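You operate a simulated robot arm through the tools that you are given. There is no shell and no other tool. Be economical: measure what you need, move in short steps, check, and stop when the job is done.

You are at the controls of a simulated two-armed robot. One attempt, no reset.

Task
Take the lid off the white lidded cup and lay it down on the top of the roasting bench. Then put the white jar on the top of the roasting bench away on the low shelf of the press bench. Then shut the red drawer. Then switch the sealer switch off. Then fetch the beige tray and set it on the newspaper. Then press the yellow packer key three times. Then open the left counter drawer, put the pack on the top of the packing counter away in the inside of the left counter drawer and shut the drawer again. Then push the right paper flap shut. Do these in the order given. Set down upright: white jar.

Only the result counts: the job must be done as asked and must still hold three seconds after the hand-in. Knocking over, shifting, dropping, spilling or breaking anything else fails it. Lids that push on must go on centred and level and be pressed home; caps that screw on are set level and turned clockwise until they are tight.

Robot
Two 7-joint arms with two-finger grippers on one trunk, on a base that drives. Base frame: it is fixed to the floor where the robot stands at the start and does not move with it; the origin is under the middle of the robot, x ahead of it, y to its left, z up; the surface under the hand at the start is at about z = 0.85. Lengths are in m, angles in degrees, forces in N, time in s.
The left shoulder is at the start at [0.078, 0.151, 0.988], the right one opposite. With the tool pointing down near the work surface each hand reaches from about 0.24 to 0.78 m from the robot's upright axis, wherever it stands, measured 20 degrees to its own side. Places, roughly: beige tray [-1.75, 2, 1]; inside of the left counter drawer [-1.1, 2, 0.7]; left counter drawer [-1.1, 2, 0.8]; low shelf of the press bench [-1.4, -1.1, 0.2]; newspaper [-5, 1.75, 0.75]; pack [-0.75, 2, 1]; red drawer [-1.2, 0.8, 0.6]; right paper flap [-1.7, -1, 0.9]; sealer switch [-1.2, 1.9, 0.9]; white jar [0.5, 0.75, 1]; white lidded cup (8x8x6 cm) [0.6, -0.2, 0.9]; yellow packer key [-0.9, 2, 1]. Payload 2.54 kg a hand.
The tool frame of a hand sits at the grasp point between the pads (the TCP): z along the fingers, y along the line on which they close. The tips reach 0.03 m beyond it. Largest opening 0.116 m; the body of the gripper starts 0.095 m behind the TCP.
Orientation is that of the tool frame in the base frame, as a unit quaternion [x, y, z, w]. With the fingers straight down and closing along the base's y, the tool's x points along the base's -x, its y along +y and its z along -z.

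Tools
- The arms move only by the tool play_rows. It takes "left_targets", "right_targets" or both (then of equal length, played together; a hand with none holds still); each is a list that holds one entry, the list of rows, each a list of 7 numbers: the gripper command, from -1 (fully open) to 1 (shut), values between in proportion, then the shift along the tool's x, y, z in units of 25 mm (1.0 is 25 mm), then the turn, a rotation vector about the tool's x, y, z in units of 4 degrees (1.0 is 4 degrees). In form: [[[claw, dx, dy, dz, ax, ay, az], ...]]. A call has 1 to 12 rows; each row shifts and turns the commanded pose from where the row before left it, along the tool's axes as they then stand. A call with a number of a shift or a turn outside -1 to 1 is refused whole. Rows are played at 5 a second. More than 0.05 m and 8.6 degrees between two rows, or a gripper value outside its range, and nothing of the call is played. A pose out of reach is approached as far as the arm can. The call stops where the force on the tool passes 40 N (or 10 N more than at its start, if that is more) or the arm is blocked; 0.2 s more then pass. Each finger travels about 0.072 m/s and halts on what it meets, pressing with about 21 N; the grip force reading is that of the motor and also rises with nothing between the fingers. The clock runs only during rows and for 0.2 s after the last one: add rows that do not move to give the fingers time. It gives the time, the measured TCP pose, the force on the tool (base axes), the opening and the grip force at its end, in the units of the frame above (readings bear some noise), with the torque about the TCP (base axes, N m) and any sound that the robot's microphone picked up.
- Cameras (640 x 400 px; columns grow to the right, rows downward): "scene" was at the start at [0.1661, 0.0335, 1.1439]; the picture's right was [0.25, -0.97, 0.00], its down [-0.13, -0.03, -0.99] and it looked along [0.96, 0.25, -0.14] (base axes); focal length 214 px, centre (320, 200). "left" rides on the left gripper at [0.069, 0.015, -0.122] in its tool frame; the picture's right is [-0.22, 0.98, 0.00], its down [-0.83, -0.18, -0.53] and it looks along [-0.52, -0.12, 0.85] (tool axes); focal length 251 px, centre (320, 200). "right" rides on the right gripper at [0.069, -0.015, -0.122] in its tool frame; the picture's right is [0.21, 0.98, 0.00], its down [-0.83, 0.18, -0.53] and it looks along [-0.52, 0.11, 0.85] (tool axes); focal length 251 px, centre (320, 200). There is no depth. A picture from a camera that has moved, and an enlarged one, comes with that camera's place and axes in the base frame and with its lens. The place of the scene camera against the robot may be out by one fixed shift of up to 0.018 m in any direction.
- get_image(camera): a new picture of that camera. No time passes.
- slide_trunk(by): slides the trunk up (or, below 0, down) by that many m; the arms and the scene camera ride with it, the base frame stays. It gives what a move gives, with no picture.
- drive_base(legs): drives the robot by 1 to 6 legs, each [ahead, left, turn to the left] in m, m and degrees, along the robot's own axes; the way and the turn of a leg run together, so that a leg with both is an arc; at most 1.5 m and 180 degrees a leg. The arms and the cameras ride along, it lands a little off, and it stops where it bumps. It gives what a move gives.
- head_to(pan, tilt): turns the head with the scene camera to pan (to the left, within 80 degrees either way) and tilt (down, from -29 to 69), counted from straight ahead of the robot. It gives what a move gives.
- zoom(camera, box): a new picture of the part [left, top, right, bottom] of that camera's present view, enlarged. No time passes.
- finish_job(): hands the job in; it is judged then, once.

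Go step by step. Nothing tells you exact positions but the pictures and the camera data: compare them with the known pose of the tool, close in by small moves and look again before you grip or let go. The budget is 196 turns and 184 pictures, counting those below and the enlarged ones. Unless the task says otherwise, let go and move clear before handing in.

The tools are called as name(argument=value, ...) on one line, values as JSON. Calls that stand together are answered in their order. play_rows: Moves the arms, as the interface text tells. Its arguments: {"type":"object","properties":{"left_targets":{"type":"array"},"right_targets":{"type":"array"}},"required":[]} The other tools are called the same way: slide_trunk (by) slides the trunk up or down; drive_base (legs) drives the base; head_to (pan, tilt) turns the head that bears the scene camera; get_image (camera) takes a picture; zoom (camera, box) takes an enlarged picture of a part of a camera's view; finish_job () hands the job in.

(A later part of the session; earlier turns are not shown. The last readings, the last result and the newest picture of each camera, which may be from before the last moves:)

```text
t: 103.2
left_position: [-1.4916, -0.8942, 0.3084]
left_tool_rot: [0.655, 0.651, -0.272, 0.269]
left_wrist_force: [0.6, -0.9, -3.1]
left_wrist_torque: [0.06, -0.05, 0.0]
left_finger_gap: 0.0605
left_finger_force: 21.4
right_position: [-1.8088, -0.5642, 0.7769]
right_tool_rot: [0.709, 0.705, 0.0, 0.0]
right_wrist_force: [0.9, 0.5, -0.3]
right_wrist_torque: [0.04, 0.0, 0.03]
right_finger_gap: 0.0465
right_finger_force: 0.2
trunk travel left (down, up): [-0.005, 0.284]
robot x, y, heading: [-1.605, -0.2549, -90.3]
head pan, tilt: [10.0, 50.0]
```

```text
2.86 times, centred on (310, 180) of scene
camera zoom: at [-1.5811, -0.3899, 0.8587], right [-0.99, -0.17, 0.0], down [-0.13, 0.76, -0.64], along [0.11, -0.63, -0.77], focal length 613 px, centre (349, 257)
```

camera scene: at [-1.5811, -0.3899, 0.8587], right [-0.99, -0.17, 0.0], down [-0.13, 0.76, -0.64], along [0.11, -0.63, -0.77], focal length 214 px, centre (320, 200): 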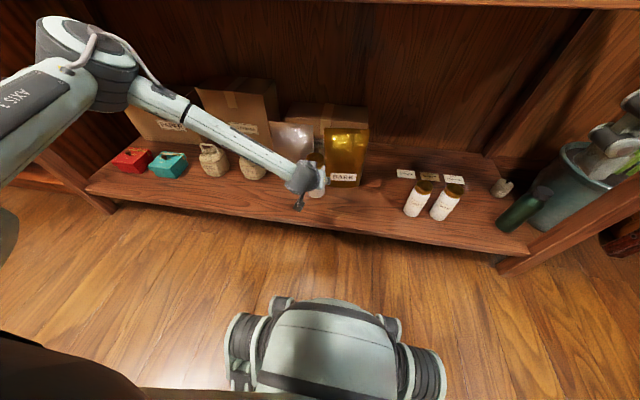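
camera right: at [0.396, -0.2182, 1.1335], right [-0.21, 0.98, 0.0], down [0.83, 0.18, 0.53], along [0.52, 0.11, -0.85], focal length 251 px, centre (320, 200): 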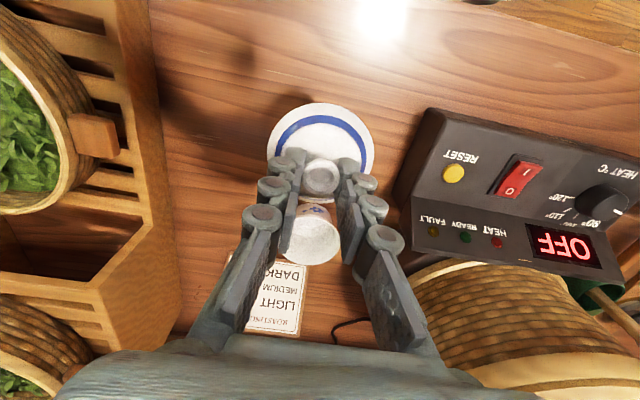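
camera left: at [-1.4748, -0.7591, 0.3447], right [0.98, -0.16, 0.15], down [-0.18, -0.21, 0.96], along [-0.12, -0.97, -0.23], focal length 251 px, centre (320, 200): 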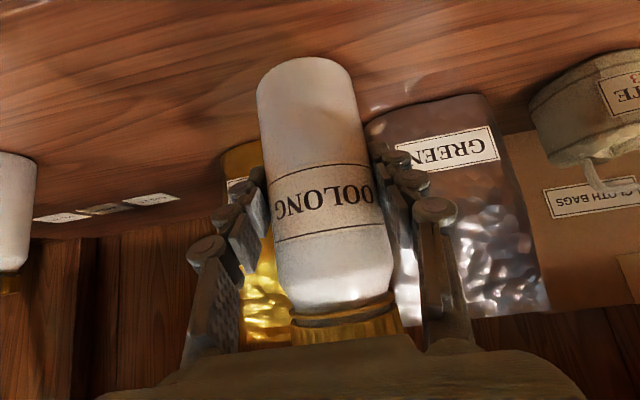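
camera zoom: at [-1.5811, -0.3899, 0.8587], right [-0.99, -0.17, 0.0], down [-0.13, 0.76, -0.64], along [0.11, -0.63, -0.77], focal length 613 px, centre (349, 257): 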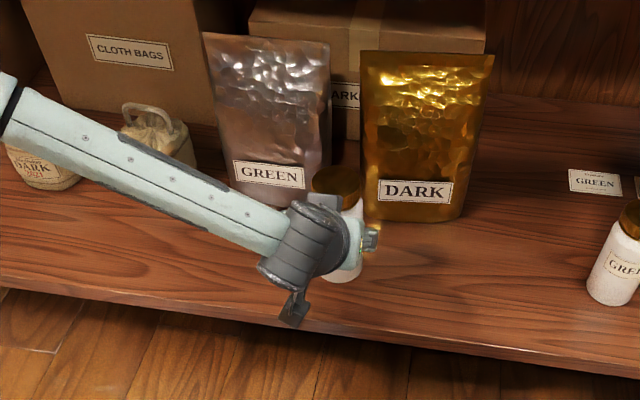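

play_rows(left_targets=[[[1, 0.2, 0, 0.2, 0, 0, 0], [1, 0.2, 0, 0.2, 0, 0, 0], [1, 0.2, 0, 0.2, 0, 0, 0], [1, 0, 0, 0, 0, 0, 0]]])

get_image(camera="left")

```text
t: 104.2
left_position: [-1.4891, -0.8949, 0.2887]
left_tool_rot: [0.655, 0.652, -0.271, 0.27]
left_wrist_force: [-1.2, -0.3, -2.0]
left_wrist_torque: [0.02, -0.01, 0.02]
left_finger_gap: 0.0603
left_finger_force: 21.4
right_position: [-1.8096, -0.5636, 0.7773]
right_tool_rot: [0.709, 0.705, 0.0, 0.0]
right_wrist_force: [0.9, -0.2, 0.6]
right_wrist_torque: [-0.03, -0.03, -0.02]
right_finger_gap: 0.0463
right_finger_force: 0.1
trunk travel left (down, up): [-0.005, 0.284]
robot x, y, heading: [-1.6062, -0.2588, -90.4]
head pan, tilt: [10.0, 50.0]
```

```text
125 pictures are left
camera left: at [-1.4736, -0.7605, 0.3246], right [0.98, -0.15, 0.15], down [-0.18, -0.21, 0.96], along [-0.12, -0.97, -0.23], focal length 251 px, centre (320, 200)
```

left: 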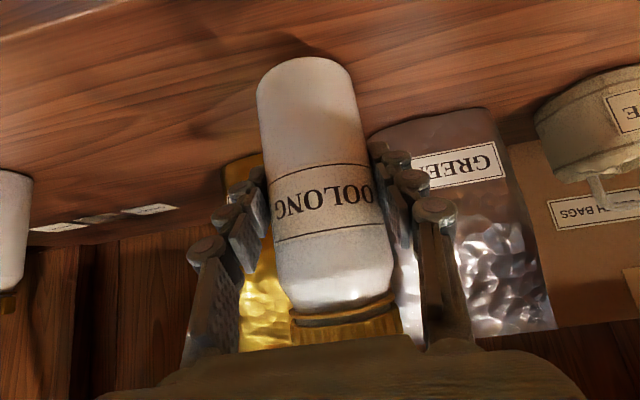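

play_rows(left_targets=[[[1, 0.15, 0, 0.15, 0, 0, 0], [1, 0.15, 0, 0.15, 0, 0, 0], [1, 0, 0, 0, 0, 0, 0]]])

play_rows(left_targets=[[[1, 0.1, 0, 0.1, 0, 0, 0], [1, 0, 0, 0, 0, 0, 0]]])

```text
t: 105.0
left_position: [-1.49, -0.8959, 0.2789]
left_tool_rot: [0.654, 0.652, -0.271, 0.27]
left_wrist_force: [-0.1, -0.3, -2.1]
left_wrist_torque: [0.0, 0.01, -0.02]
left_finger_gap: 0.0605
left_finger_force: 21.2
right_position: [-1.8078, -0.5645, 0.7779]
right_tool_rot: [0.709, 0.706, 0.0, 0.0]
right_wrist_force: [-1.0, 0.4, -0.1]
right_wrist_torque: [0.04, 0.02, 0.02]
right_finger_gap: 0.0463
right_finger_force: 0.0
trunk travel left (down, up): [-0.005, 0.284]
robot x, y, heading: [-1.6014, -0.2557, -90.1]
head pan, tilt: [10.0, 50.0]
```

```text
t: 105.6
left_position: [-1.4902, -0.8965, 0.2744]
left_tool_rot: [0.654, 0.653, -0.27, 0.27]
left_wrist_force: [-0.7, 0.3, -2.8]
left_wrist_torque: [0.01, -0.03, 0.02]
left_finger_gap: 0.0603
left_finger_force: 20.7
right_position: [-1.8088, -0.5647, 0.7775]
right_tool_rot: [0.709, 0.705, 0.0, 0.0]
right_wrist_force: [-1.4, 0.1, -0.3]
right_wrist_torque: [0.03, -0.01, 0.03]
right_finger_gap: 0.0464
right_finger_force: 0.0
trunk travel left (down, up): [-0.005, 0.284]
robot x, y, heading: [-1.5971, -0.2518, -90.3]
head pan, tilt: [10.0, 50.0]
```

play_rows(left_targets=[[[1, 0.1, 0, 0.1, 0, 0, 0], [1, 0, 0, 0, 0, 0, 0]]])

play_rows(left_targets=[[[1, 0.1, 0, 0.1, 0, 0, 0], [1, 0, 0, 0, 0, 0, 0]]])

get_image(camera="left")

```text
t: 106.2
left_position: [-1.4887, -0.8953, 0.2723]
left_tool_rot: [0.654, 0.652, -0.271, 0.27]
left_wrist_force: [-0.5, 0.0, -2.6]
left_wrist_torque: [0.06, 0.02, -0.01]
left_finger_gap: 0.0602
left_finger_force: 21.0
right_position: [-1.8079, -0.5631, 0.779]
right_tool_rot: [0.709, 0.706, 0.0, -0.001]
right_wrist_force: [0.0, -0.6, 0.1]
right_wrist_torque: [0.0, -0.02, 0.0]
right_finger_gap: 0.0466
right_finger_force: 0.0
trunk travel left (down, up): [-0.005, 0.284]
robot x, y, heading: [-1.6014, -0.2543, -90.3]
head pan, tilt: [10.0, 50.0]
```

```text
t: 106.8
left_position: [-1.49, -0.8949, 0.2686]
left_tool_rot: [0.654, 0.653, -0.27, 0.27]
left_wrist_force: [0.4, 0.9, -3.5]
left_wrist_torque: [0.03, 0.02, 0.01]
left_finger_gap: 0.0604
left_finger_force: 21.1
right_position: [-1.8087, -0.5648, 0.7773]
right_tool_rot: [0.709, 0.705, -0.001, 0.0]
right_wrist_force: [-0.1, 0.4, -0.3]
right_wrist_torque: [-0.02, 0.01, 0.02]
right_finger_gap: 0.0467
right_finger_force: 0.1
trunk travel left (down, up): [-0.005, 0.284]
robot x, y, heading: [-1.6036, -0.2539, -90.3]
head pan, tilt: [10.0, 50.0]
```

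```text
124 pictures are left
camera left: at [-1.474, -0.7596, 0.3041], right [0.98, -0.15, 0.15], down [-0.18, -0.21, 0.96], along [-0.12, -0.97, -0.23], focal length 251 px, centre (320, 200)
```

left: 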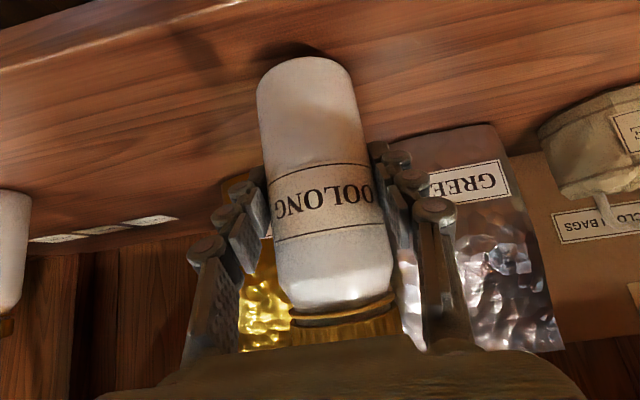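

play_rows(left_targets=[[[1, 0.12, 0, 0.12, 0, 0, 0], [1, 0.1, 0, 0.1, 0, 0, 0], [1, 0, 0, 0, 0, 0, 0]]])

get_image(camera="left")

```text
t: 107.6
left_position: [-1.4907, -0.8924, 0.2636]
left_tool_rot: [0.655, 0.653, -0.268, 0.27]
left_wrist_force: [0.6, 0.3, -2.9]
left_wrist_torque: [0.02, -0.01, 0.01]
left_finger_gap: 0.0603
left_finger_force: 21.3
left hand out of reach, approached as far as the arm can: row 2
right_position: [-1.8078, -0.5654, 0.7775]
right_tool_rot: [0.709, 0.705, 0.0, 0.0]
right_wrist_force: [0.3, 0.0, -0.5]
right_wrist_torque: [-0.03, -0.01, 0.0]
right_finger_gap: 0.0466
right_finger_force: 0.1
trunk travel left (down, up): [-0.005, 0.284]
robot x, y, heading: [-1.6009, -0.2599, -90.4]
head pan, tilt: [10.0, 50.0]
```

```text
123 pictures are left
camera left: at [-1.4745, -0.7583, 0.3003], right [0.98, -0.15, 0.15], down [-0.18, -0.21, 0.96], along [-0.12, -0.97, -0.23], focal length 251 px, centre (320, 200)
```

left: 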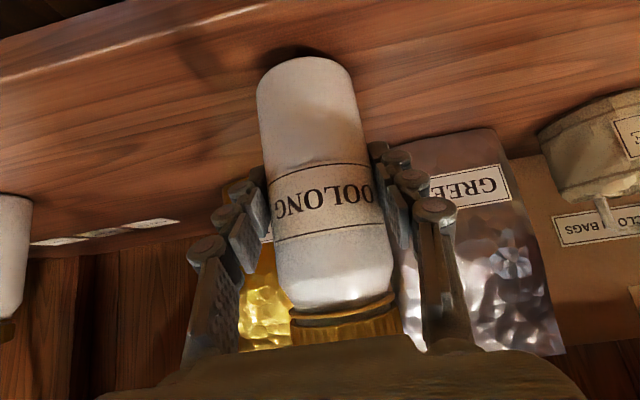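

The arm is at its lower limit here. I'll back the base 4 cm so the arm can extend forward, where it reaches lower.

drive_base(legs=[[-0.04, 0, 0]])

play_rows(left_targets=[[[1, -0.6, 0, 0.6, 0, 0, 0], [1, -0.6, 0, 0.6, 0, 0, 0], [1, 0.1, 0, 0.1, 0, 0, 0], [1, 0, 0, 0, 0, 0, 0]]])

```text
t: 108.5
left_position: [-1.489, -0.8529, 0.2627]
left_tool_rot: [0.655, 0.654, -0.267, 0.27]
left_wrist_force: [0.6, 0.1, -2.7]
left_wrist_torque: [0.01, -0.01, -0.01]
left_finger_gap: 0.0601
left_finger_force: 21.0
right_position: [-1.8082, -0.5246, 0.7767]
right_tool_rot: [0.709, 0.705, 0.0, 0.0]
right_wrist_force: [-0.3, -0.2, 1.2]
right_wrist_torque: [0.07, 0.04, -0.02]
right_finger_gap: 0.0463
right_finger_force: 0.0
trunk travel left (down, up): [-0.005, 0.284]
robot x, y, heading: [-1.6043, -0.2167, -90.3]
head pan, tilt: [10.0, 50.0]
```

```text
t: 109.5
left_position: [-1.4885, -0.8946, 0.2582]
left_tool_rot: [0.655, 0.654, -0.267, 0.269]
left_wrist_force: [0.0, 0.0, -2.9]
left_wrist_torque: [0.05, 0.0, 0.01]
left_finger_gap: 0.0603
left_finger_force: 20.9
right_position: [-1.8091, -0.525, 0.7764]
right_tool_rot: [0.709, 0.705, 0.0, 0.001]
right_wrist_force: [-0.1, 0.0, -0.5]
right_wrist_torque: [-0.02, -0.04, -0.01]
right_finger_gap: 0.0464
right_finger_force: 0.0
trunk travel left (down, up): [-0.005, 0.284]
robot x, y, heading: [-1.5998, -0.2157, -90.6]
head pan, tilt: [10.0, 50.0]
```

play_rows(left_targets=[[[1, 0.1, 0, 0.1, 0, 0, 0], [1, 0.1, 0, 0.1, 0, 0, 0], [1, 0, 0, 0, 0, 0, 0]]])

get_image(camera="left")

```text
t: 110.3
left_position: [-1.4884, -0.8955, 0.2526]
left_tool_rot: [0.655, 0.653, -0.268, 0.27]
left_wrist_force: [-0.3, 0.3, -3.1]
left_wrist_torque: [0.05, -0.01, 0.02]
left_finger_gap: 0.0604
left_finger_force: 21.6
right_position: [-1.8085, -0.5251, 0.7765]
right_tool_rot: [0.709, 0.705, 0.0, 0.0]
right_wrist_force: [-0.4, -0.3, -0.3]
right_wrist_torque: [-0.03, 0.02, 0.01]
right_finger_gap: 0.0465
right_finger_force: 0.0
trunk travel left (down, up): [-0.005, 0.284]
robot x, y, heading: [-1.5987, -0.2193, -90.6]
head pan, tilt: [10.0, 50.0]
```

```text
122 pictures are left
camera left: at [-1.4732, -0.7609, 0.2892], right [0.98, -0.15, 0.15], down [-0.18, -0.21, 0.96], along [-0.11, -0.97, -0.23], focal length 251 px, centre (320, 200)
```

left: 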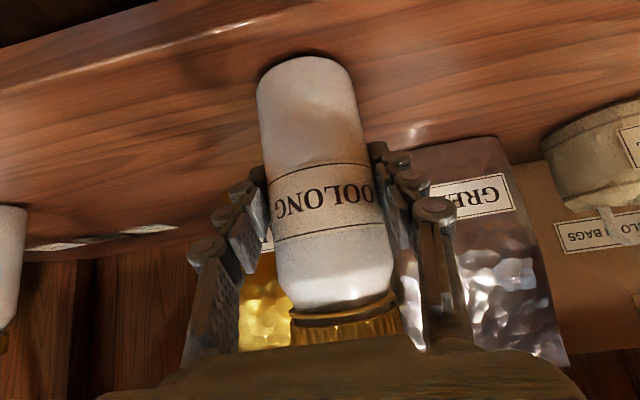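

play_rows(left_targets=[[[1, 0.1, 0, 0.1, 0, 0, 0], [1, 0, 0, 0, 0, 0, 0]]])

play_rows(left_targets=[[[1, 0.1, 0, 0.1, 0, 0, 0], [1, 0, 0, 0, 0, 0, 0]]])

get_image(camera="left")

```text
t: 110.9
left_position: [-1.4889, -0.8961, 0.2504]
left_tool_rot: [0.655, 0.653, -0.268, 0.27]
left_wrist_force: [0.8, 0.1, -1.1]
left_wrist_torque: [0.05, -0.08, -0.01]
left_finger_gap: 0.0602
left_finger_force: 20.9
right_position: [-1.8079, -0.5241, 0.7768]
right_tool_rot: [0.708, 0.706, -0.001, 0.0]
right_wrist_force: [-0.3, -0.8, 0.6]
right_wrist_torque: [-0.02, -0.01, -0.01]
right_finger_gap: 0.0463
right_finger_force: 0.1
trunk travel left (down, up): [-0.005, 0.284]
robot x, y, heading: [-1.6051, -0.2136, -89.8]
head pan, tilt: [10.0, 50.0]
```

```text
t: 111.5
left_position: [-1.4898, -0.8969, 0.2502]
left_tool_rot: [0.654, 0.652, -0.27, 0.271]
left_wrist_force: [1.6, 5.1, 16.3]
left_wrist_torque: [0.03, -0.19, 0.16]
left_finger_gap: 0.0605
left_finger_force: 20.8
right_position: [-1.808, -0.5244, 0.778]
right_tool_rot: [0.709, 0.705, 0.0, 0.001]
right_wrist_force: [0.6, 0.0, 0.2]
right_wrist_torque: [-0.02, 0.03, 0.02]
right_finger_gap: 0.0466
right_finger_force: 0.0
trunk travel left (down, up): [-0.005, 0.284]
robot x, y, heading: [-1.6049, -0.2168, -90.3]
head pan, tilt: [10.0, 50.0]
```

```text
121 pictures are left
camera left: at [-1.4744, -0.7625, 0.2848], right [0.98, -0.15, 0.15], down [-0.18, -0.21, 0.96], along [-0.12, -0.97, -0.23], focal length 251 px, centre (320, 200)
```

left: 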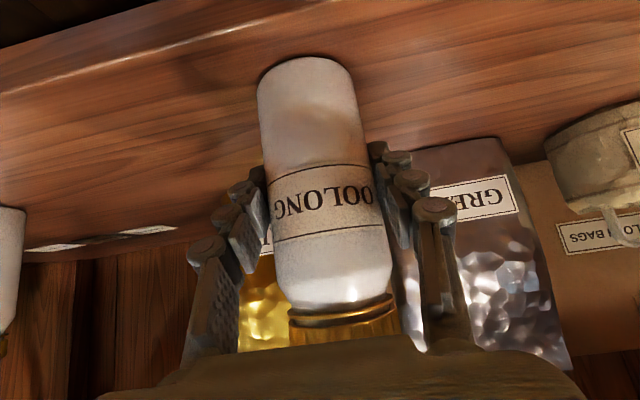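

The jar stands on the shelf with 16 N of contact. I'll ease off, open, and back straight out along the tool axis.

play_rows(left_targets=[[[1, -0.06, 0, -0.06, 0, 0, 0], [0.5, 0, 0, 0, 0, 0, 0], [0, 0, 0, 0, 0, 0, 0], [-0.6, 0, 0, 0, 0, 0, 0], [-0.6, 0, 0, 0, 0, 0, 0], [-0.6, 0, 0, 0, 0, 0, 0]]])

play_rows(left_targets=[[[-0.6, 0, 0, -0.7, 0, 0, 0], [-0.6, 0, 0, -0.9, 0, 0, 0], [-0.6, 0, 0, -0.9, 0, 0, 0], [-0.6, 0, 0, -0.9, 0, 0, 0], [-0.6, 0, 0, -0.9, 0, 0, 0], [-0.6, 0, 0, -0.9, 0, 0, 0]]])

get_image(camera="scene")

get_image(camera="left")

```text
t: 112.9
left_position: [-1.489, -0.8962, 0.2487]
left_tool_rot: [0.655, 0.653, -0.268, 0.269]
left_wrist_force: [0.2, -0.5, -0.6]
left_wrist_torque: [-0.02, -0.01, 0.0]
left_finger_gap: 0.0928
left_finger_force: 0.1
right_position: [-1.8076, -0.5248, 0.778]
right_tool_rot: [0.709, 0.705, -0.001, -0.001]
right_wrist_force: [-0.1, 0.2, 0.3]
right_wrist_torque: [-0.02, 0.01, -0.04]
right_finger_gap: 0.0463
right_finger_force: 0.1
trunk travel left (down, up): [-0.005, 0.284]
robot x, y, heading: [-1.6026, -0.2155, -90.3]
head pan, tilt: [10.0, 50.0]
```

```text
t: 114.3
left_position: [-1.488, -0.8028, 0.3385]
left_tool_rot: [0.655, 0.653, -0.267, 0.269]
left_wrist_force: [-0.1, 0.2, -0.8]
left_wrist_torque: [0.02, 0.01, -0.02]
left_finger_gap: 0.0927
left_finger_force: 0.1
right_position: [-1.8074, -0.5248, 0.7773]
right_tool_rot: [0.709, 0.706, 0.0, 0.0]
right_wrist_force: [0.0, 0.1, 0.0]
right_wrist_torque: [0.05, 0.03, -0.01]
right_finger_gap: 0.0463
right_finger_force: 0.1
trunk travel left (down, up): [-0.005, 0.284]
robot x, y, heading: [-1.6023, -0.219, -90.4]
head pan, tilt: [10.0, 50.0]
```

```text
120 pictures are left
camera scene: at [-1.581, -0.3502, 0.8587], right [-0.99, -0.17, 0.0], down [-0.13, 0.75, -0.64], along [0.11, -0.63, -0.77], focal length 214 px, centre (320, 200)
```

scene: 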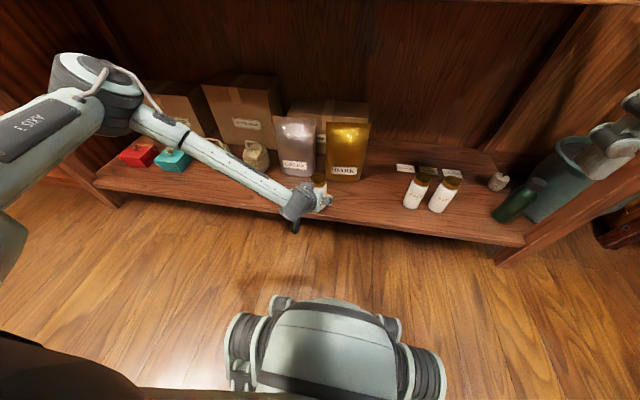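

```text
119 pictures are left
camera left: at [-1.473, -0.6692, 0.375], right [0.98, -0.15, 0.15], down [-0.19, -0.21, 0.96], along [-0.11, -0.97, -0.23], focal length 251 px, centre (320, 200)
```

left: 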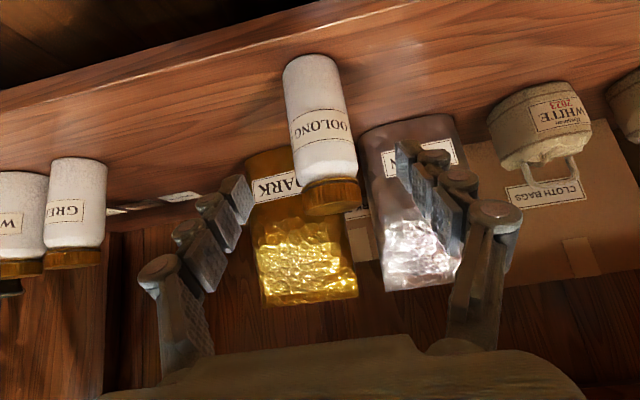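

The jar stands upright on the shelf. I'll withdraw the hand fully, raise the trunk and look around for the red drawer.

play_rows(left_targets=[[[-0.6, 0, 0, -0.9, 0, 0, 0], [-0.6, 0, 0, -0.9, 0, 0, 0], [-0.6, 0, 0, -0.9, 0, 0, 0], [-0.6, 0, 0, -0.9, 0, 0, 0], [-0.6, 0, 0, -0.9, 0, 0, 0], [-0.6, -0.3, 0, -0.9, 0, 0, 0], [-0.6, -0.3, 0, -0.9, 0, 0, 0]]])

slide_trunk(by=0.27)

head_to(pan=-80, tilt=20)

get_image(camera="scene")

head_to(pan=80, tilt=20)

get_image(camera="scene")

```text
t: 115.9
left_position: [-1.4902, -0.7018, 0.4619]
left_tool_rot: [0.655, 0.653, -0.268, 0.27]
left_wrist_force: [0.2, 0.0, 0.1]
left_wrist_torque: [0.01, -0.02, -0.03]
left_finger_gap: 0.0931
left_finger_force: 0.1
right_position: [-1.8089, -0.5245, 0.7768]
right_tool_rot: [0.709, 0.705, 0.0, 0.0]
right_wrist_force: [-0.3, 0.2, 0.1]
right_wrist_torque: [0.0, 0.01, 0.04]
right_finger_gap: 0.0465
right_finger_force: 0.1
trunk travel left (down, up): [-0.005, 0.284]
robot x, y, heading: [-1.6001, -0.2158, -90.1]
head pan, tilt: [10.0, 50.0]
```

```text
t: 118.7
left_position: [-1.4899, -0.7024, 0.7319]
left_tool_rot: [0.655, 0.653, -0.268, 0.269]
left_wrist_force: [0.7, 0.0, 0.0]
left_wrist_torque: [-0.03, -0.02, 0.01]
left_finger_gap: 0.0927
left_finger_force: 0.1
right_position: [-1.8078, -0.5244, 1.047]
right_tool_rot: [0.709, 0.705, 0.001, 0.0]
right_wrist_force: [0.5, -0.3, 0.6]
right_wrist_torque: [0.02, 0.0, 0.02]
right_finger_gap: 0.0465
right_finger_force: 0.1
trunk travel left (down, up): [-0.275, 0.014]
robot x, y, heading: [-1.6031, -0.2166, -90.2]
head pan, tilt: [10.0, 50.0]
```

```text
t: 120.3
left_position: [-1.489, -0.7023, 0.732]
left_tool_rot: [0.654, 0.654, -0.267, 0.271]
left_wrist_force: [0.7, -0.1, -0.3]
left_wrist_torque: [-0.02, 0.01, 0.0]
left_finger_gap: 0.0928
left_finger_force: 0.0
right_position: [-1.8072, -0.5239, 1.0484]
right_tool_rot: [0.71, 0.705, -0.001, 0.0]
right_wrist_force: [-1.0, -0.6, -0.1]
right_wrist_torque: [0.02, 0.0, 0.0]
right_finger_gap: 0.0464
right_finger_force: 0.1
trunk travel left (down, up): [-0.275, 0.014]
robot x, y, heading: [-1.6008, -0.2181, -89.9]
head pan, tilt: [-80.0, 20.0]
```

```text
118 pictures are left
camera scene: at [-1.6858, -0.2902, 1.1743], right [-0.17, 0.99, 0.0], down [0.34, 0.06, -0.94], along [-0.93, -0.16, -0.34], focal length 214 px, centre (320, 200)
```

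scene: 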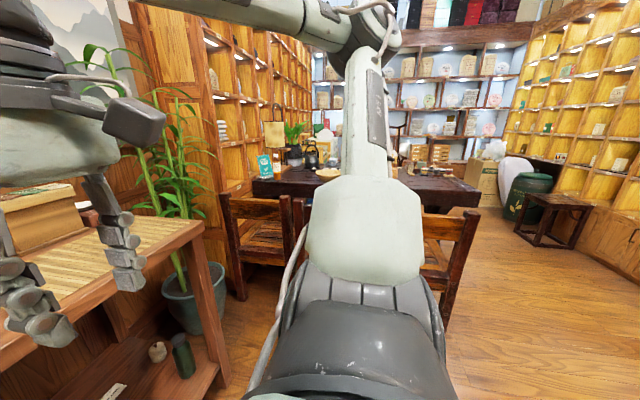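

```text
t: 122.8
left_position: [-1.4907, -0.7032, 0.7327]
left_tool_rot: [0.655, 0.652, -0.268, 0.271]
left_wrist_force: [-0.4, 0.5, 0.4]
left_wrist_torque: [0.02, -0.02, 0.0]
left_finger_gap: 0.0925
left_finger_force: 0.1
right_position: [-1.808, -0.5242, 1.0478]
right_tool_rot: [0.709, 0.705, 0.0, 0.0]
right_wrist_force: [0.4, -0.2, 1.0]
right_wrist_torque: [0.01, 0.02, -0.02]
right_finger_gap: 0.0462
right_finger_force: 0.0
trunk travel left (down, up): [-0.275, 0.014]
robot x, y, heading: [-1.6052, -0.2205, -90.1]
head pan, tilt: [80.0, 20.0]
```

```text
117 pictures are left
camera scene: at [-1.5024, -0.2908, 1.1743], right [-0.18, -0.98, 0.0], down [-0.34, 0.06, -0.94], along [0.92, -0.17, -0.34], focal length 214 px, centre (320, 200)
```

scene: 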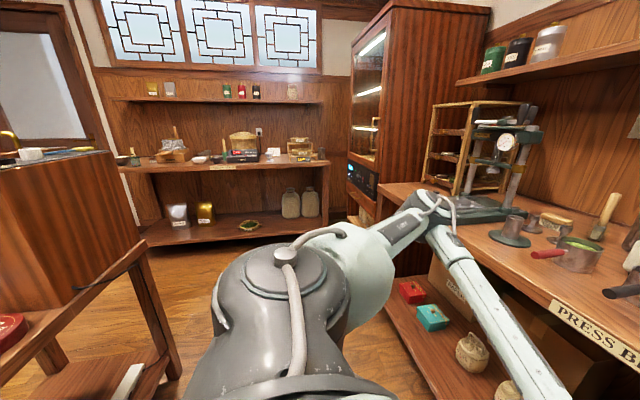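

I need to look at the table from another side. I'll drive out to the open floor at the far end of the bench, turn, and look.

drive_base(legs=[[0.02, -0.8, 0], [0, 0, 90]])

head_to(pan=25, tilt=20)

get_image(camera="scene")

head_to(pan=70, tilt=15)

get_image(camera="scene")

```text
t: 132.1
left_position: [-2.1368, -0.6625, 0.7328]
left_tool_rot: [0.545, 0.748, -0.222, 0.309]
left_wrist_force: [0.6, 1.3, 0.2]
left_wrist_torque: [0.01, 0.01, -0.01]
left_finger_gap: 0.0928
left_finger_force: 0.0
right_position: [-2.4938, -0.5932, 1.0471]
right_tool_rot: [0.589, 0.808, 0.0, 0.001]
right_wrist_force: [0.2, 0.0, -0.5]
right_wrist_torque: [0.02, 0.01, -0.03]
right_finger_gap: 0.0461
right_finger_force: 0.1
trunk travel left (down, up): [-0.275, 0.014]
robot x, y, heading: [-2.3924, -0.2348, -72.2]
head pan, tilt: [80.0, 20.0]
stopped in leg 2: the robot was blocked; the commanded pose is now the measured one
```

```text
t: 133.4
left_position: [-2.1361, -0.6634, 0.7329]
left_tool_rot: [0.544, 0.748, -0.222, 0.308]
left_wrist_force: [-0.5, -0.5, -0.4]
left_wrist_torque: [-0.02, -0.01, -0.05]
left_finger_gap: 0.0929
left_finger_force: 0.2
right_position: [-2.4942, -0.5932, 1.0479]
right_tool_rot: [0.589, 0.808, -0.001, 0.0]
right_wrist_force: [-0.1, 1.2, 0.6]
right_wrist_torque: [-0.01, 0.0, -0.01]
right_finger_gap: 0.0463
right_finger_force: 0.1
trunk travel left (down, up): [-0.275, 0.014]
robot x, y, heading: [-2.3935, -0.2374, -72.2]
head pan, tilt: [25.0, 20.0]
```

```text
116 pictures are left
camera scene: at [-2.3011, -0.3585, 1.1743], right [-0.73, -0.68, 0.0], down [-0.23, 0.25, -0.94], along [0.64, -0.69, -0.34], focal length 214 px, centre (320, 200)
```

scene: 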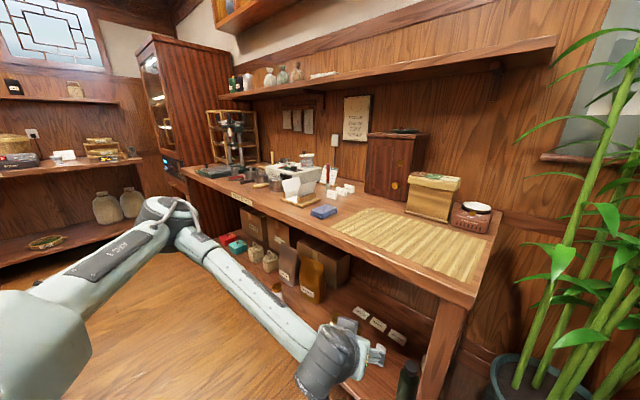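

```text
t: 134.5
left_position: [-2.1367, -0.6643, 0.7332]
left_tool_rot: [0.544, 0.748, -0.222, 0.309]
left_wrist_force: [0.1, -0.1, 0.1]
left_wrist_torque: [-0.03, 0.03, 0.02]
left_finger_gap: 0.0928
left_finger_force: 0.0
right_position: [-2.4941, -0.5929, 1.0484]
right_tool_rot: [0.589, 0.808, 0.0, 0.0]
right_wrist_force: [0.1, 0.0, -0.3]
right_wrist_torque: [0.0, 0.0, -0.01]
right_finger_gap: 0.0463
right_finger_force: 0.1
trunk travel left (down, up): [-0.275, 0.014]
robot x, y, heading: [-2.3912, -0.2316, -72.3]
head pan, tilt: [70.0, 15.0]
```

```text
115 pictures are left
camera scene: at [-2.2712, -0.2938, 1.1824], right [-0.04, -1.0, 0.0], down [-0.26, 0.01, -0.97], along [0.97, -0.04, -0.26], focal length 214 px, centre (320, 200)
```

scene: 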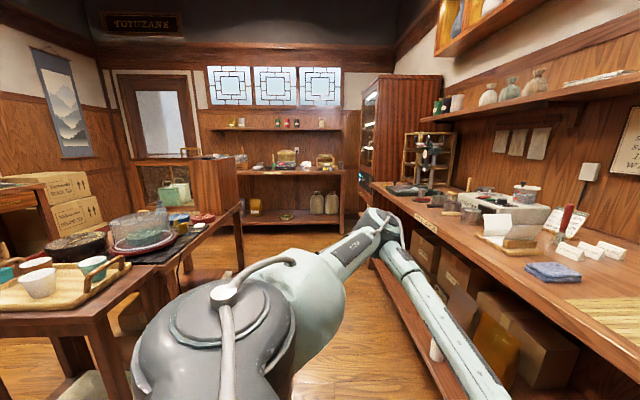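

Something stopped the turn, probably a chair behind me. I'll look to the right and downward before moving.

head_to(pan=-80, tilt=35)

get_image(camera="scene")

head_to(pan=-30, tilt=40)

get_image(camera="scene")

```text
t: 136.8
left_position: [-2.1367, -0.6635, 0.7323]
left_tool_rot: [0.544, 0.748, -0.222, 0.309]
left_wrist_force: [0.4, -0.5, 0.3]
left_wrist_torque: [0.0, 0.0, 0.02]
left_finger_gap: 0.0929
left_finger_force: 0.1
right_position: [-2.4951, -0.5915, 1.0474]
right_tool_rot: [0.59, 0.808, 0.0, 0.0]
right_wrist_force: [0.4, -0.3, 0.2]
right_wrist_torque: [0.0, -0.01, 0.01]
right_finger_gap: 0.0462
right_finger_force: 0.1
trunk travel left (down, up): [-0.275, 0.014]
robot x, y, heading: [-2.3954, -0.2345, -71.9]
head pan, tilt: [-80.0, 35.0]
```

```text
114 pictures are left
camera scene: at [-2.4424, -0.3314, 1.1505], right [-0.47, 0.88, 0.0], down [0.51, 0.27, -0.82], along [-0.72, -0.38, -0.57], focal length 214 px, centre (320, 200)
```

scene: 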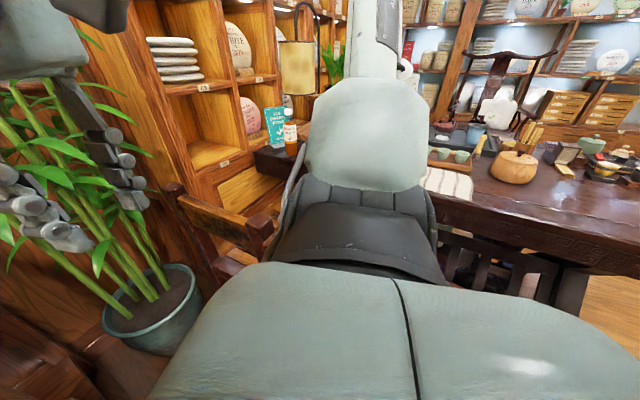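

```text
t: 138.0
left_position: [-2.1362, -0.6627, 0.7327]
left_tool_rot: [0.544, 0.748, -0.222, 0.309]
left_wrist_force: [0.0, 0.8, -0.4]
left_wrist_torque: [0.03, -0.01, 0.01]
left_finger_gap: 0.093
left_finger_force: 0.0
right_position: [-2.4942, -0.5938, 1.0475]
right_tool_rot: [0.589, 0.808, 0.0, 0.0]
right_wrist_force: [0.5, 0.5, -0.5]
right_wrist_torque: [0.01, -0.03, -0.02]
right_finger_gap: 0.0466
right_finger_force: 0.1
trunk travel left (down, up): [-0.275, 0.014]
robot x, y, heading: [-2.3961, -0.235, -72.0]
head pan, tilt: [-30.0, 40.0]
```

```text
113 pictures are left
camera scene: at [-2.3825, -0.3733, 1.1429], right [-0.98, 0.21, 0.0], down [0.14, 0.63, -0.77], along [-0.16, -0.75, -0.64], focal length 214 px, centre (320, 200)
```

scene: 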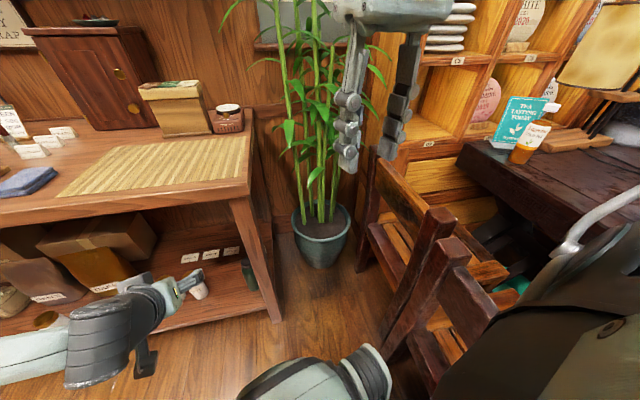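

Wooden chairs stand right beside the base on its right. I'll raise the left hand, move away from the chairs, then turn to face north between the tables.

play_rows(left_targets=[[[-0.6, -0.7, 0, -0.7, 0, 0, 0], [-0.6, -0.7, 0, -0.7, 0, 0, 0], [-0.6, -0.7, 0, -0.7, 0, 0, 0], [-0.6, -0.7, 0, -0.7, 0, 0, 0], [-0.6, -0.7, 0, -0.7, 0, 0, 0], [-0.6, -0.7, 0, -0.7, 0, 0, 0], [-0.6, -0.7, 0, -0.7, 0, 0, 0], [-0.6, -0.7, 0, -0.7, 0, 0, 0], [-0.6, -0.7, 0, -0.7, 0, 0, 0], [-0.6, -0.7, 0, -0.7, 0, 0, 0], [-0.6, -0.7, 0, -0.7, 0, 0, 0]]])

drive_base(legs=[[0, 0.2, 0], [0, 0, 72]])

head_to(pan=50, tilt=25)

get_image(camera="scene")

```text
t: 140.4
left_position: [-2.136, -0.6656, 1.0038]
left_tool_rot: [0.545, 0.747, -0.223, 0.309]
left_wrist_force: [0.2, 0.2, -1.1]
left_wrist_torque: [0.01, 0.03, 0.0]
left_finger_gap: 0.093
left_finger_force: 0.1
right_position: [-2.4943, -0.5928, 1.0473]
right_tool_rot: [0.589, 0.808, 0.0, -0.001]
right_wrist_force: [-1.0, -0.1, 0.1]
right_wrist_torque: [0.02, -0.01, 0.01]
right_finger_gap: 0.0465
right_finger_force: 0.1
trunk travel left (down, up): [-0.275, 0.014]
robot x, y, heading: [-2.3922, -0.2366, -72.2]
head pan, tilt: [-30.0, 40.0]
```

```text
t: 146.1
left_position: [-1.7152, -0.0676, 1.004]
left_tool_rot: [0.005, 0.925, 0.0, 0.381]
left_wrist_force: [-0.2, -0.2, -0.6]
left_wrist_torque: [0.0, -0.01, 0.0]
left_finger_gap: 0.0931
left_finger_force: 0.1
right_position: [-1.8982, -0.3828, 1.0477]
right_tool_rot: [0.006, 1.0, 0.0, 0.001]
right_wrist_force: [0.7, 1.4, 0.0]
right_wrist_torque: [0.03, -0.03, 0.02]
right_finger_gap: 0.0465
right_finger_force: 0.1
trunk travel left (down, up): [-0.275, 0.014]
robot x, y, heading: [-2.2051, -0.1758, -0.6]
head pan, tilt: [-30.0, 40.0]
```

```text
t: 147.7
left_position: [-1.7153, -0.0666, 1.0038]
left_tool_rot: [0.004, 0.925, 0.0, 0.38]
left_wrist_force: [0.4, 0.3, -0.1]
left_wrist_torque: [0.02, 0.02, -0.01]
left_finger_gap: 0.0928
left_finger_force: 0.1
right_position: [-1.8979, -0.3832, 1.0474]
right_tool_rot: [0.007, 1.0, 0.001, -0.001]
right_wrist_force: [0.1, -0.2, -1.2]
right_wrist_torque: [0.0, 0.03, 0.04]
right_finger_gap: 0.0463
right_finger_force: 0.0
trunk travel left (down, up): [-0.275, 0.014]
robot x, y, heading: [-2.2025, -0.1774, -0.5]
head pan, tilt: [50.0, 25.0]
```

```text
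112 pictures are left
camera scene: at [-2.0683, -0.0961, 1.1662], right [0.76, -0.65, 0.0], down [-0.28, -0.32, -0.91], along [0.59, 0.69, -0.42], focal length 214 px, centre (320, 200)
```

scene: 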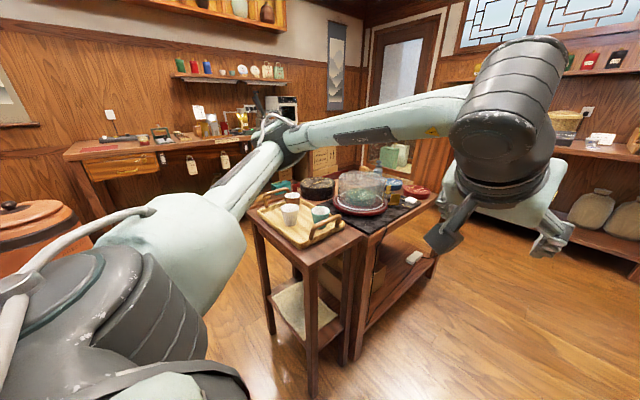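

Turning works here. I'll continue the turn to face north and look again.

drive_base(legs=[[0, 0, 90]])

head_to(pan=-30, tilt=20)

get_image(camera="scene")

head_to(pan=20, tilt=25)

get_image(camera="scene")

```text
t: 152.1
left_position: [-2.3346, 0.3088, 1.0034]
left_tool_rot: [0.665, -0.643, -0.275, -0.263]
left_wrist_force: [-0.2, 0.3, -0.5]
left_wrist_torque: [0.01, 0.04, -0.01]
left_finger_gap: 0.0929
left_finger_force: 0.0
right_position: [-2.01, 0.1401, 1.0471]
right_tool_rot: [0.718, -0.696, 0.0, 0.0]
right_wrist_force: [0.6, 0.2, 0.7]
right_wrist_torque: [0.01, -0.04, -0.02]
right_finger_gap: 0.0464
right_finger_force: 0.0
trunk travel left (down, up): [-0.275, 0.014]
robot x, y, heading: [-2.2079, -0.1756, 91.9]
head pan, tilt: [50.0, 25.0]
```

```text
t: 153.6
left_position: [-2.3336, 0.3087, 1.0033]
left_tool_rot: [0.665, -0.643, -0.275, -0.263]
left_wrist_force: [-0.1, 0.1, -1.1]
left_wrist_torque: [0.0, 0.0, -0.01]
left_finger_gap: 0.0929
left_finger_force: 0.1
right_position: [-2.01, 0.1392, 1.047]
right_tool_rot: [0.718, -0.696, 0.0, 0.0]
right_wrist_force: [-0.3, 0.0, 0.1]
right_wrist_torque: [0.01, -0.04, -0.01]
right_finger_gap: 0.0466
right_finger_force: 0.0
trunk travel left (down, up): [-0.275, 0.014]
robot x, y, heading: [-2.2061, -0.1748, 91.8]
head pan, tilt: [-30.0, 20.0]
```

```text
111 pictures are left
camera scene: at [-2.1548, -0.0151, 1.1743], right [0.88, -0.47, 0.0], down [-0.16, -0.3, -0.94], along [0.44, 0.83, -0.34], focal length 214 px, centre (320, 200)
```

scene: 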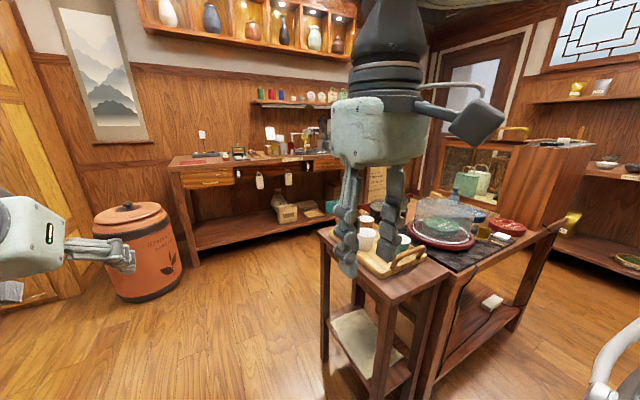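

```text
t: 154.8
left_position: [-2.3342, 0.3085, 1.004]
left_tool_rot: [0.665, -0.643, -0.275, -0.263]
left_wrist_force: [0.6, -0.7, -0.6]
left_wrist_torque: [0.03, -0.01, -0.01]
left_finger_gap: 0.0927
left_finger_force: 0.0
right_position: [-2.0103, 0.1407, 1.0473]
right_tool_rot: [0.718, -0.696, 0.0, 0.0]
right_wrist_force: [-0.2, 0.3, 0.0]
right_wrist_torque: [0.01, 0.0, 0.0]
right_finger_gap: 0.0463
right_finger_force: 0.1
trunk travel left (down, up): [-0.275, 0.014]
robot x, y, heading: [-2.2052, -0.1758, 91.8]
head pan, tilt: [20.0, 25.0]
```

```text
110 pictures are left
camera scene: at [-2.2329, -0.0118, 1.1662], right [0.93, 0.37, 0.0], down [0.16, -0.39, -0.91], along [-0.34, 0.84, -0.42], focal length 214 px, centre (320, 200)
```

scene: 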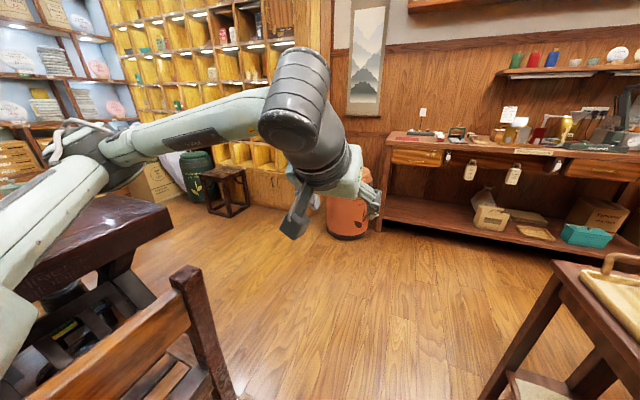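

North is open floor, with the packing counter beyond. I'll drive north past the tray table and look right at the display table for the red drawer.

drive_base(legs=[[0, 0, -2], [0.95, 0.03, 0]])

head_to(pan=-75, tilt=25)

get_image(camera="scene")

head_to(pan=-35, tilt=20)

get_image(camera="scene")

```text
t: 160.1
left_position: [-2.3354, 1.2416, 1.0036]
left_tool_rot: [-0.649, 0.659, 0.269, 0.269]
left_wrist_force: [0.0, -0.4, 0.2]
left_wrist_torque: [-0.01, -0.02, 0.0]
left_finger_gap: 0.0927
left_finger_force: 0.0
right_position: [-2.0195, 1.0575, 1.0471]
right_tool_rot: [-0.702, 0.713, 0.0, 0.0]
right_wrist_force: [0.2, 0.3, 0.1]
right_wrist_torque: [-0.04, 0.0, 0.01]
right_finger_gap: 0.0465
right_finger_force: 0.0
trunk travel left (down, up): [-0.275, 0.014]
robot x, y, heading: [-2.2319, 0.7501, 89.1]
head pan, tilt: [20.0, 25.0]
```

```text
t: 161.8
left_position: [-2.3348, 1.2407, 1.004]
left_tool_rot: [-0.649, 0.658, 0.269, 0.27]
left_wrist_force: [0.3, 1.1, -0.2]
left_wrist_torque: [-0.02, 0.0, -0.02]
left_finger_gap: 0.0929
left_finger_force: 0.0
right_position: [-2.0195, 1.0574, 1.0476]
right_tool_rot: [-0.702, 0.712, 0.0, 0.0]
right_wrist_force: [-0.3, -0.1, 0.4]
right_wrist_torque: [0.01, -0.02, 0.03]
right_finger_gap: 0.0466
right_finger_force: 0.1
trunk travel left (down, up): [-0.275, 0.014]
robot x, y, heading: [-2.2268, 0.7505, 89.1]
head pan, tilt: [-75.0, 25.0]
```

```text
109 pictures are left
camera scene: at [-2.13, 0.8518, 1.1662], right [0.25, -0.97, 0.0], down [-0.41, -0.1, -0.91], along [0.88, 0.22, -0.42], focal length 214 px, centre (320, 200)
```

scene: 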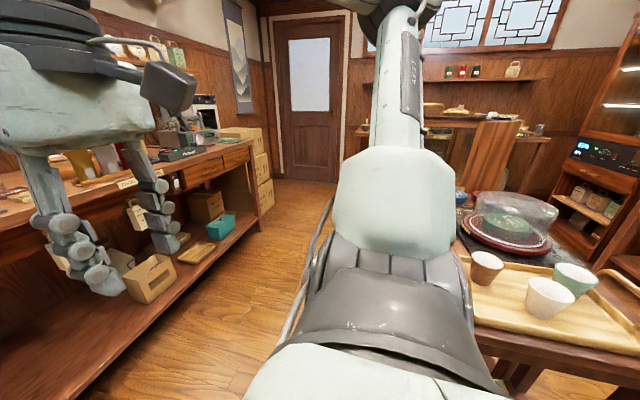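

```text
t: 162.8
left_position: [-2.3351, 1.2405, 1.0039]
left_tool_rot: [-0.65, 0.658, 0.269, 0.269]
left_wrist_force: [0.3, 0.6, 0.4]
left_wrist_torque: [0.02, 0.0, 0.0]
left_finger_gap: 0.093
left_finger_force: 0.1
right_position: [-2.019, 1.0568, 1.0473]
right_tool_rot: [-0.702, 0.712, 0.0, 0.0]
right_wrist_force: [0.9, 0.4, 0.2]
right_wrist_torque: [0.0, -0.01, 0.03]
right_finger_gap: 0.0468
right_finger_force: 0.0
trunk travel left (down, up): [-0.275, 0.014]
robot x, y, heading: [-2.2267, 0.7477, 89.3]
head pan, tilt: [-35.0, 20.0]
```

```text
108 pictures are left
camera scene: at [-2.1647, 0.9046, 1.1743], right [0.81, -0.59, 0.0], down [-0.2, -0.28, -0.94], along [0.55, 0.76, -0.34], focal length 214 px, centre (320, 200)
```

scene: 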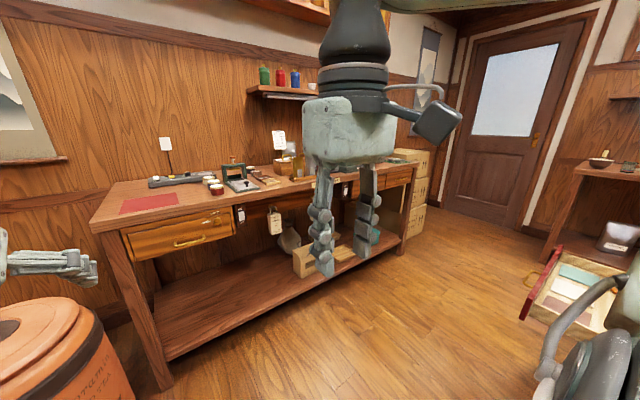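

The red drawer stands open toward the north at about [-1.2, 0.95], on the north side of the display table. I'll move up the aisle, turn to face east, and look at it.

drive_base(legs=[[0.3, 0, 0], [0, 0, -89], [0, 0.2, 0]])

head_to(pan=-10, tilt=25)

get_image(camera="scene")

head_to(pan=35, tilt=15)

get_image(camera="scene")

```text
t: 171.0
left_position: [-1.7194, 1.3408, 1.0053]
left_tool_rot: [0.024, 0.925, -0.009, 0.379]
left_wrist_force: [0.2, 0.0, 0.3]
left_wrist_torque: [0.01, -0.03, -0.01]
left_finger_gap: 0.0928
left_finger_force: 0.0
right_position: [-1.915, 1.033, 1.0476]
right_tool_rot: [0.026, 1.0, 0.0, 0.0]
right_wrist_force: [-0.8, 0.6, -0.7]
right_wrist_torque: [0.0, 0.01, -0.02]
right_finger_gap: 0.0463
right_finger_force: 0.2
trunk travel left (down, up): [-0.275, 0.014]
robot x, y, heading: [-2.2093, 1.259, -3.2]
head pan, tilt: [-35.0, 20.0]
```

```text
t: 171.9
left_position: [-1.7179, 1.3406, 1.0043]
left_tool_rot: [0.024, 0.924, -0.007, 0.381]
left_wrist_force: [0.6, -0.4, -0.4]
left_wrist_torque: [-0.01, 0.0, 0.0]
left_finger_gap: 0.0927
left_finger_force: 0.0
right_position: [-1.9141, 1.0332, 1.0482]
right_tool_rot: [0.027, 1.0, 0.0, 0.0]
right_wrist_force: [0.0, -0.3, 0.1]
right_wrist_torque: [-0.03, 0.01, 0.01]
right_finger_gap: 0.0466
right_finger_force: 0.1
trunk travel left (down, up): [-0.275, 0.014]
robot x, y, heading: [-2.2149, 1.2556, -3.4]
head pan, tilt: [-10.0, 25.0]
```

```text
107 pictures are left
camera scene: at [-2.0463, 1.2404, 1.1662], right [-0.23, -0.97, 0.0], down [-0.41, 0.1, -0.91], along [0.88, -0.21, -0.42], focal length 214 px, centre (320, 200)
```

scene: 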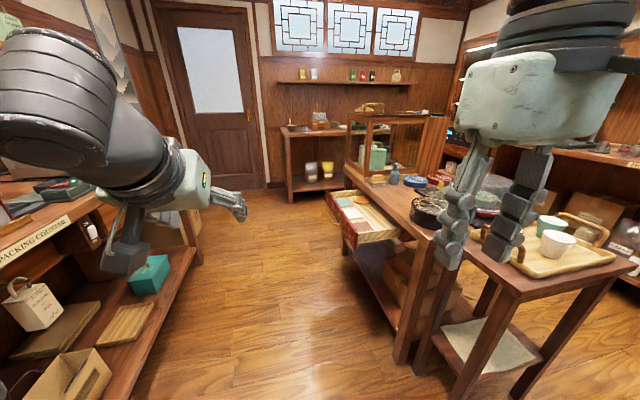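

```text
t: 173.1
left_position: [-1.7182, 1.3414, 1.0031]
left_tool_rot: [0.025, 0.925, -0.008, 0.38]
left_wrist_force: [0.5, 0.2, -0.1]
left_wrist_torque: [-0.02, -0.01, 0.0]
left_finger_gap: 0.0929
left_finger_force: 0.0
right_position: [-1.9148, 1.0337, 1.0482]
right_tool_rot: [0.027, 1.0, 0.0, 0.0]
right_wrist_force: [-0.4, 0.3, 0.2]
right_wrist_torque: [0.06, -0.02, 0.04]
right_finger_gap: 0.0463
right_finger_force: 0.0
trunk travel left (down, up): [-0.275, 0.014]
robot x, y, heading: [-2.2099, 1.2571, -2.9]
head pan, tilt: [35.0, 15.0]
```

```text
106 pictures are left
camera scene: at [-2.0567, 1.3106, 1.1824], right [0.53, -0.85, 0.0], down [-0.22, -0.14, -0.97], along [0.82, 0.51, -0.26], focal length 214 px, centre (320, 200)
```

scene: 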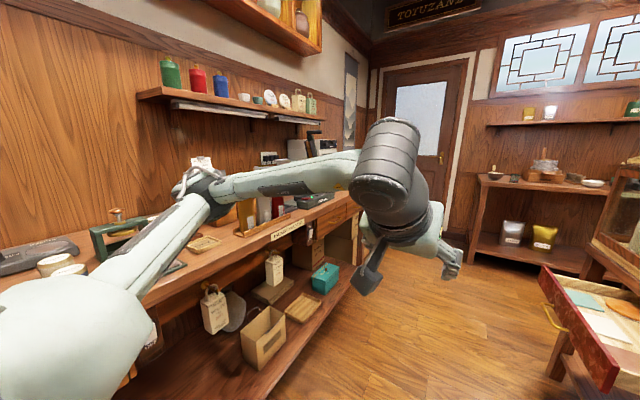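

The red drawer's front panel faces north at y≈0.94, spanning x≈-1.42 to -0.93, about 16 cm open. I'll drive alongside and push it with the right hand.

drive_base(legs=[[0.5, 0.02, 3]])

head_to(pan=-40, tilt=40)

get_image(camera="scene")

get_image(camera="right")

```text
t: 176.0
left_position: [-1.2312, 1.3704, 1.0038]
left_tool_rot: [0.002, 0.925, 0.001, 0.38]
left_wrist_force: [0.1, 0.1, -0.9]
left_wrist_torque: [0.0, 0.01, 0.0]
left_finger_gap: 0.0927
left_finger_force: 0.0
right_position: [-1.4121, 1.0536, 1.0475]
right_tool_rot: [0.004, 1.0, 0.0, 0.0]
right_wrist_force: [0.0, 0.2, 0.1]
right_wrist_torque: [0.0, 0.03, -0.03]
right_finger_gap: 0.0463
right_finger_force: 0.1
trunk travel left (down, up): [-0.275, 0.014]
robot x, y, heading: [-1.7209, 1.2589, -0.5]
head pan, tilt: [35.0, 15.0]
```

```text
t: 177.4
left_position: [-1.2319, 1.3696, 1.0051]
left_tool_rot: [0.003, 0.925, 0.001, 0.381]
left_wrist_force: [0.9, -0.2, 0.1]
left_wrist_torque: [0.05, 0.0, 0.02]
left_finger_gap: 0.0926
left_finger_force: 0.2
right_position: [-1.4126, 1.0531, 1.0476]
right_tool_rot: [0.003, 1.0, 0.0, 0.0]
right_wrist_force: [-0.7, -0.8, -0.8]
right_wrist_torque: [0.04, -0.03, 0.0]
right_finger_gap: 0.0467
right_finger_force: 0.1
trunk travel left (down, up): [-0.275, 0.014]
robot x, y, heading: [-1.718, 1.2582, -0.5]
head pan, tilt: [-40.0, 40.0]
```

```text
105 pictures are left
camera scene: at [-1.5787, 1.2151, 1.1429], right [-0.65, -0.76, 0.0], down [-0.49, 0.42, -0.77], along [0.58, -0.5, -0.64], focal length 214 px, centre (320, 200)
```

scene: 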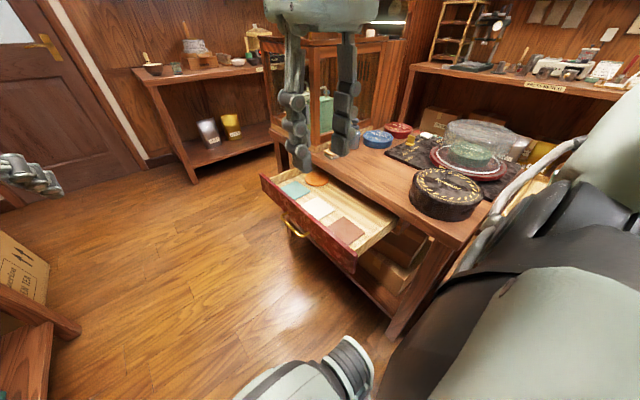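

```text
104 pictures are left
camera right: at [-1.4826, 1.039, 1.1695], right [-0.21, 0.98, 0.0], down [0.83, 0.18, 0.53], along [0.52, 0.11, -0.85], focal length 251 px, centre (320, 200)
```

right: 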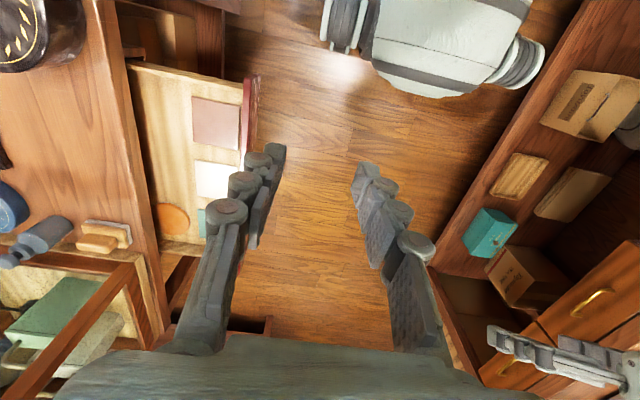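

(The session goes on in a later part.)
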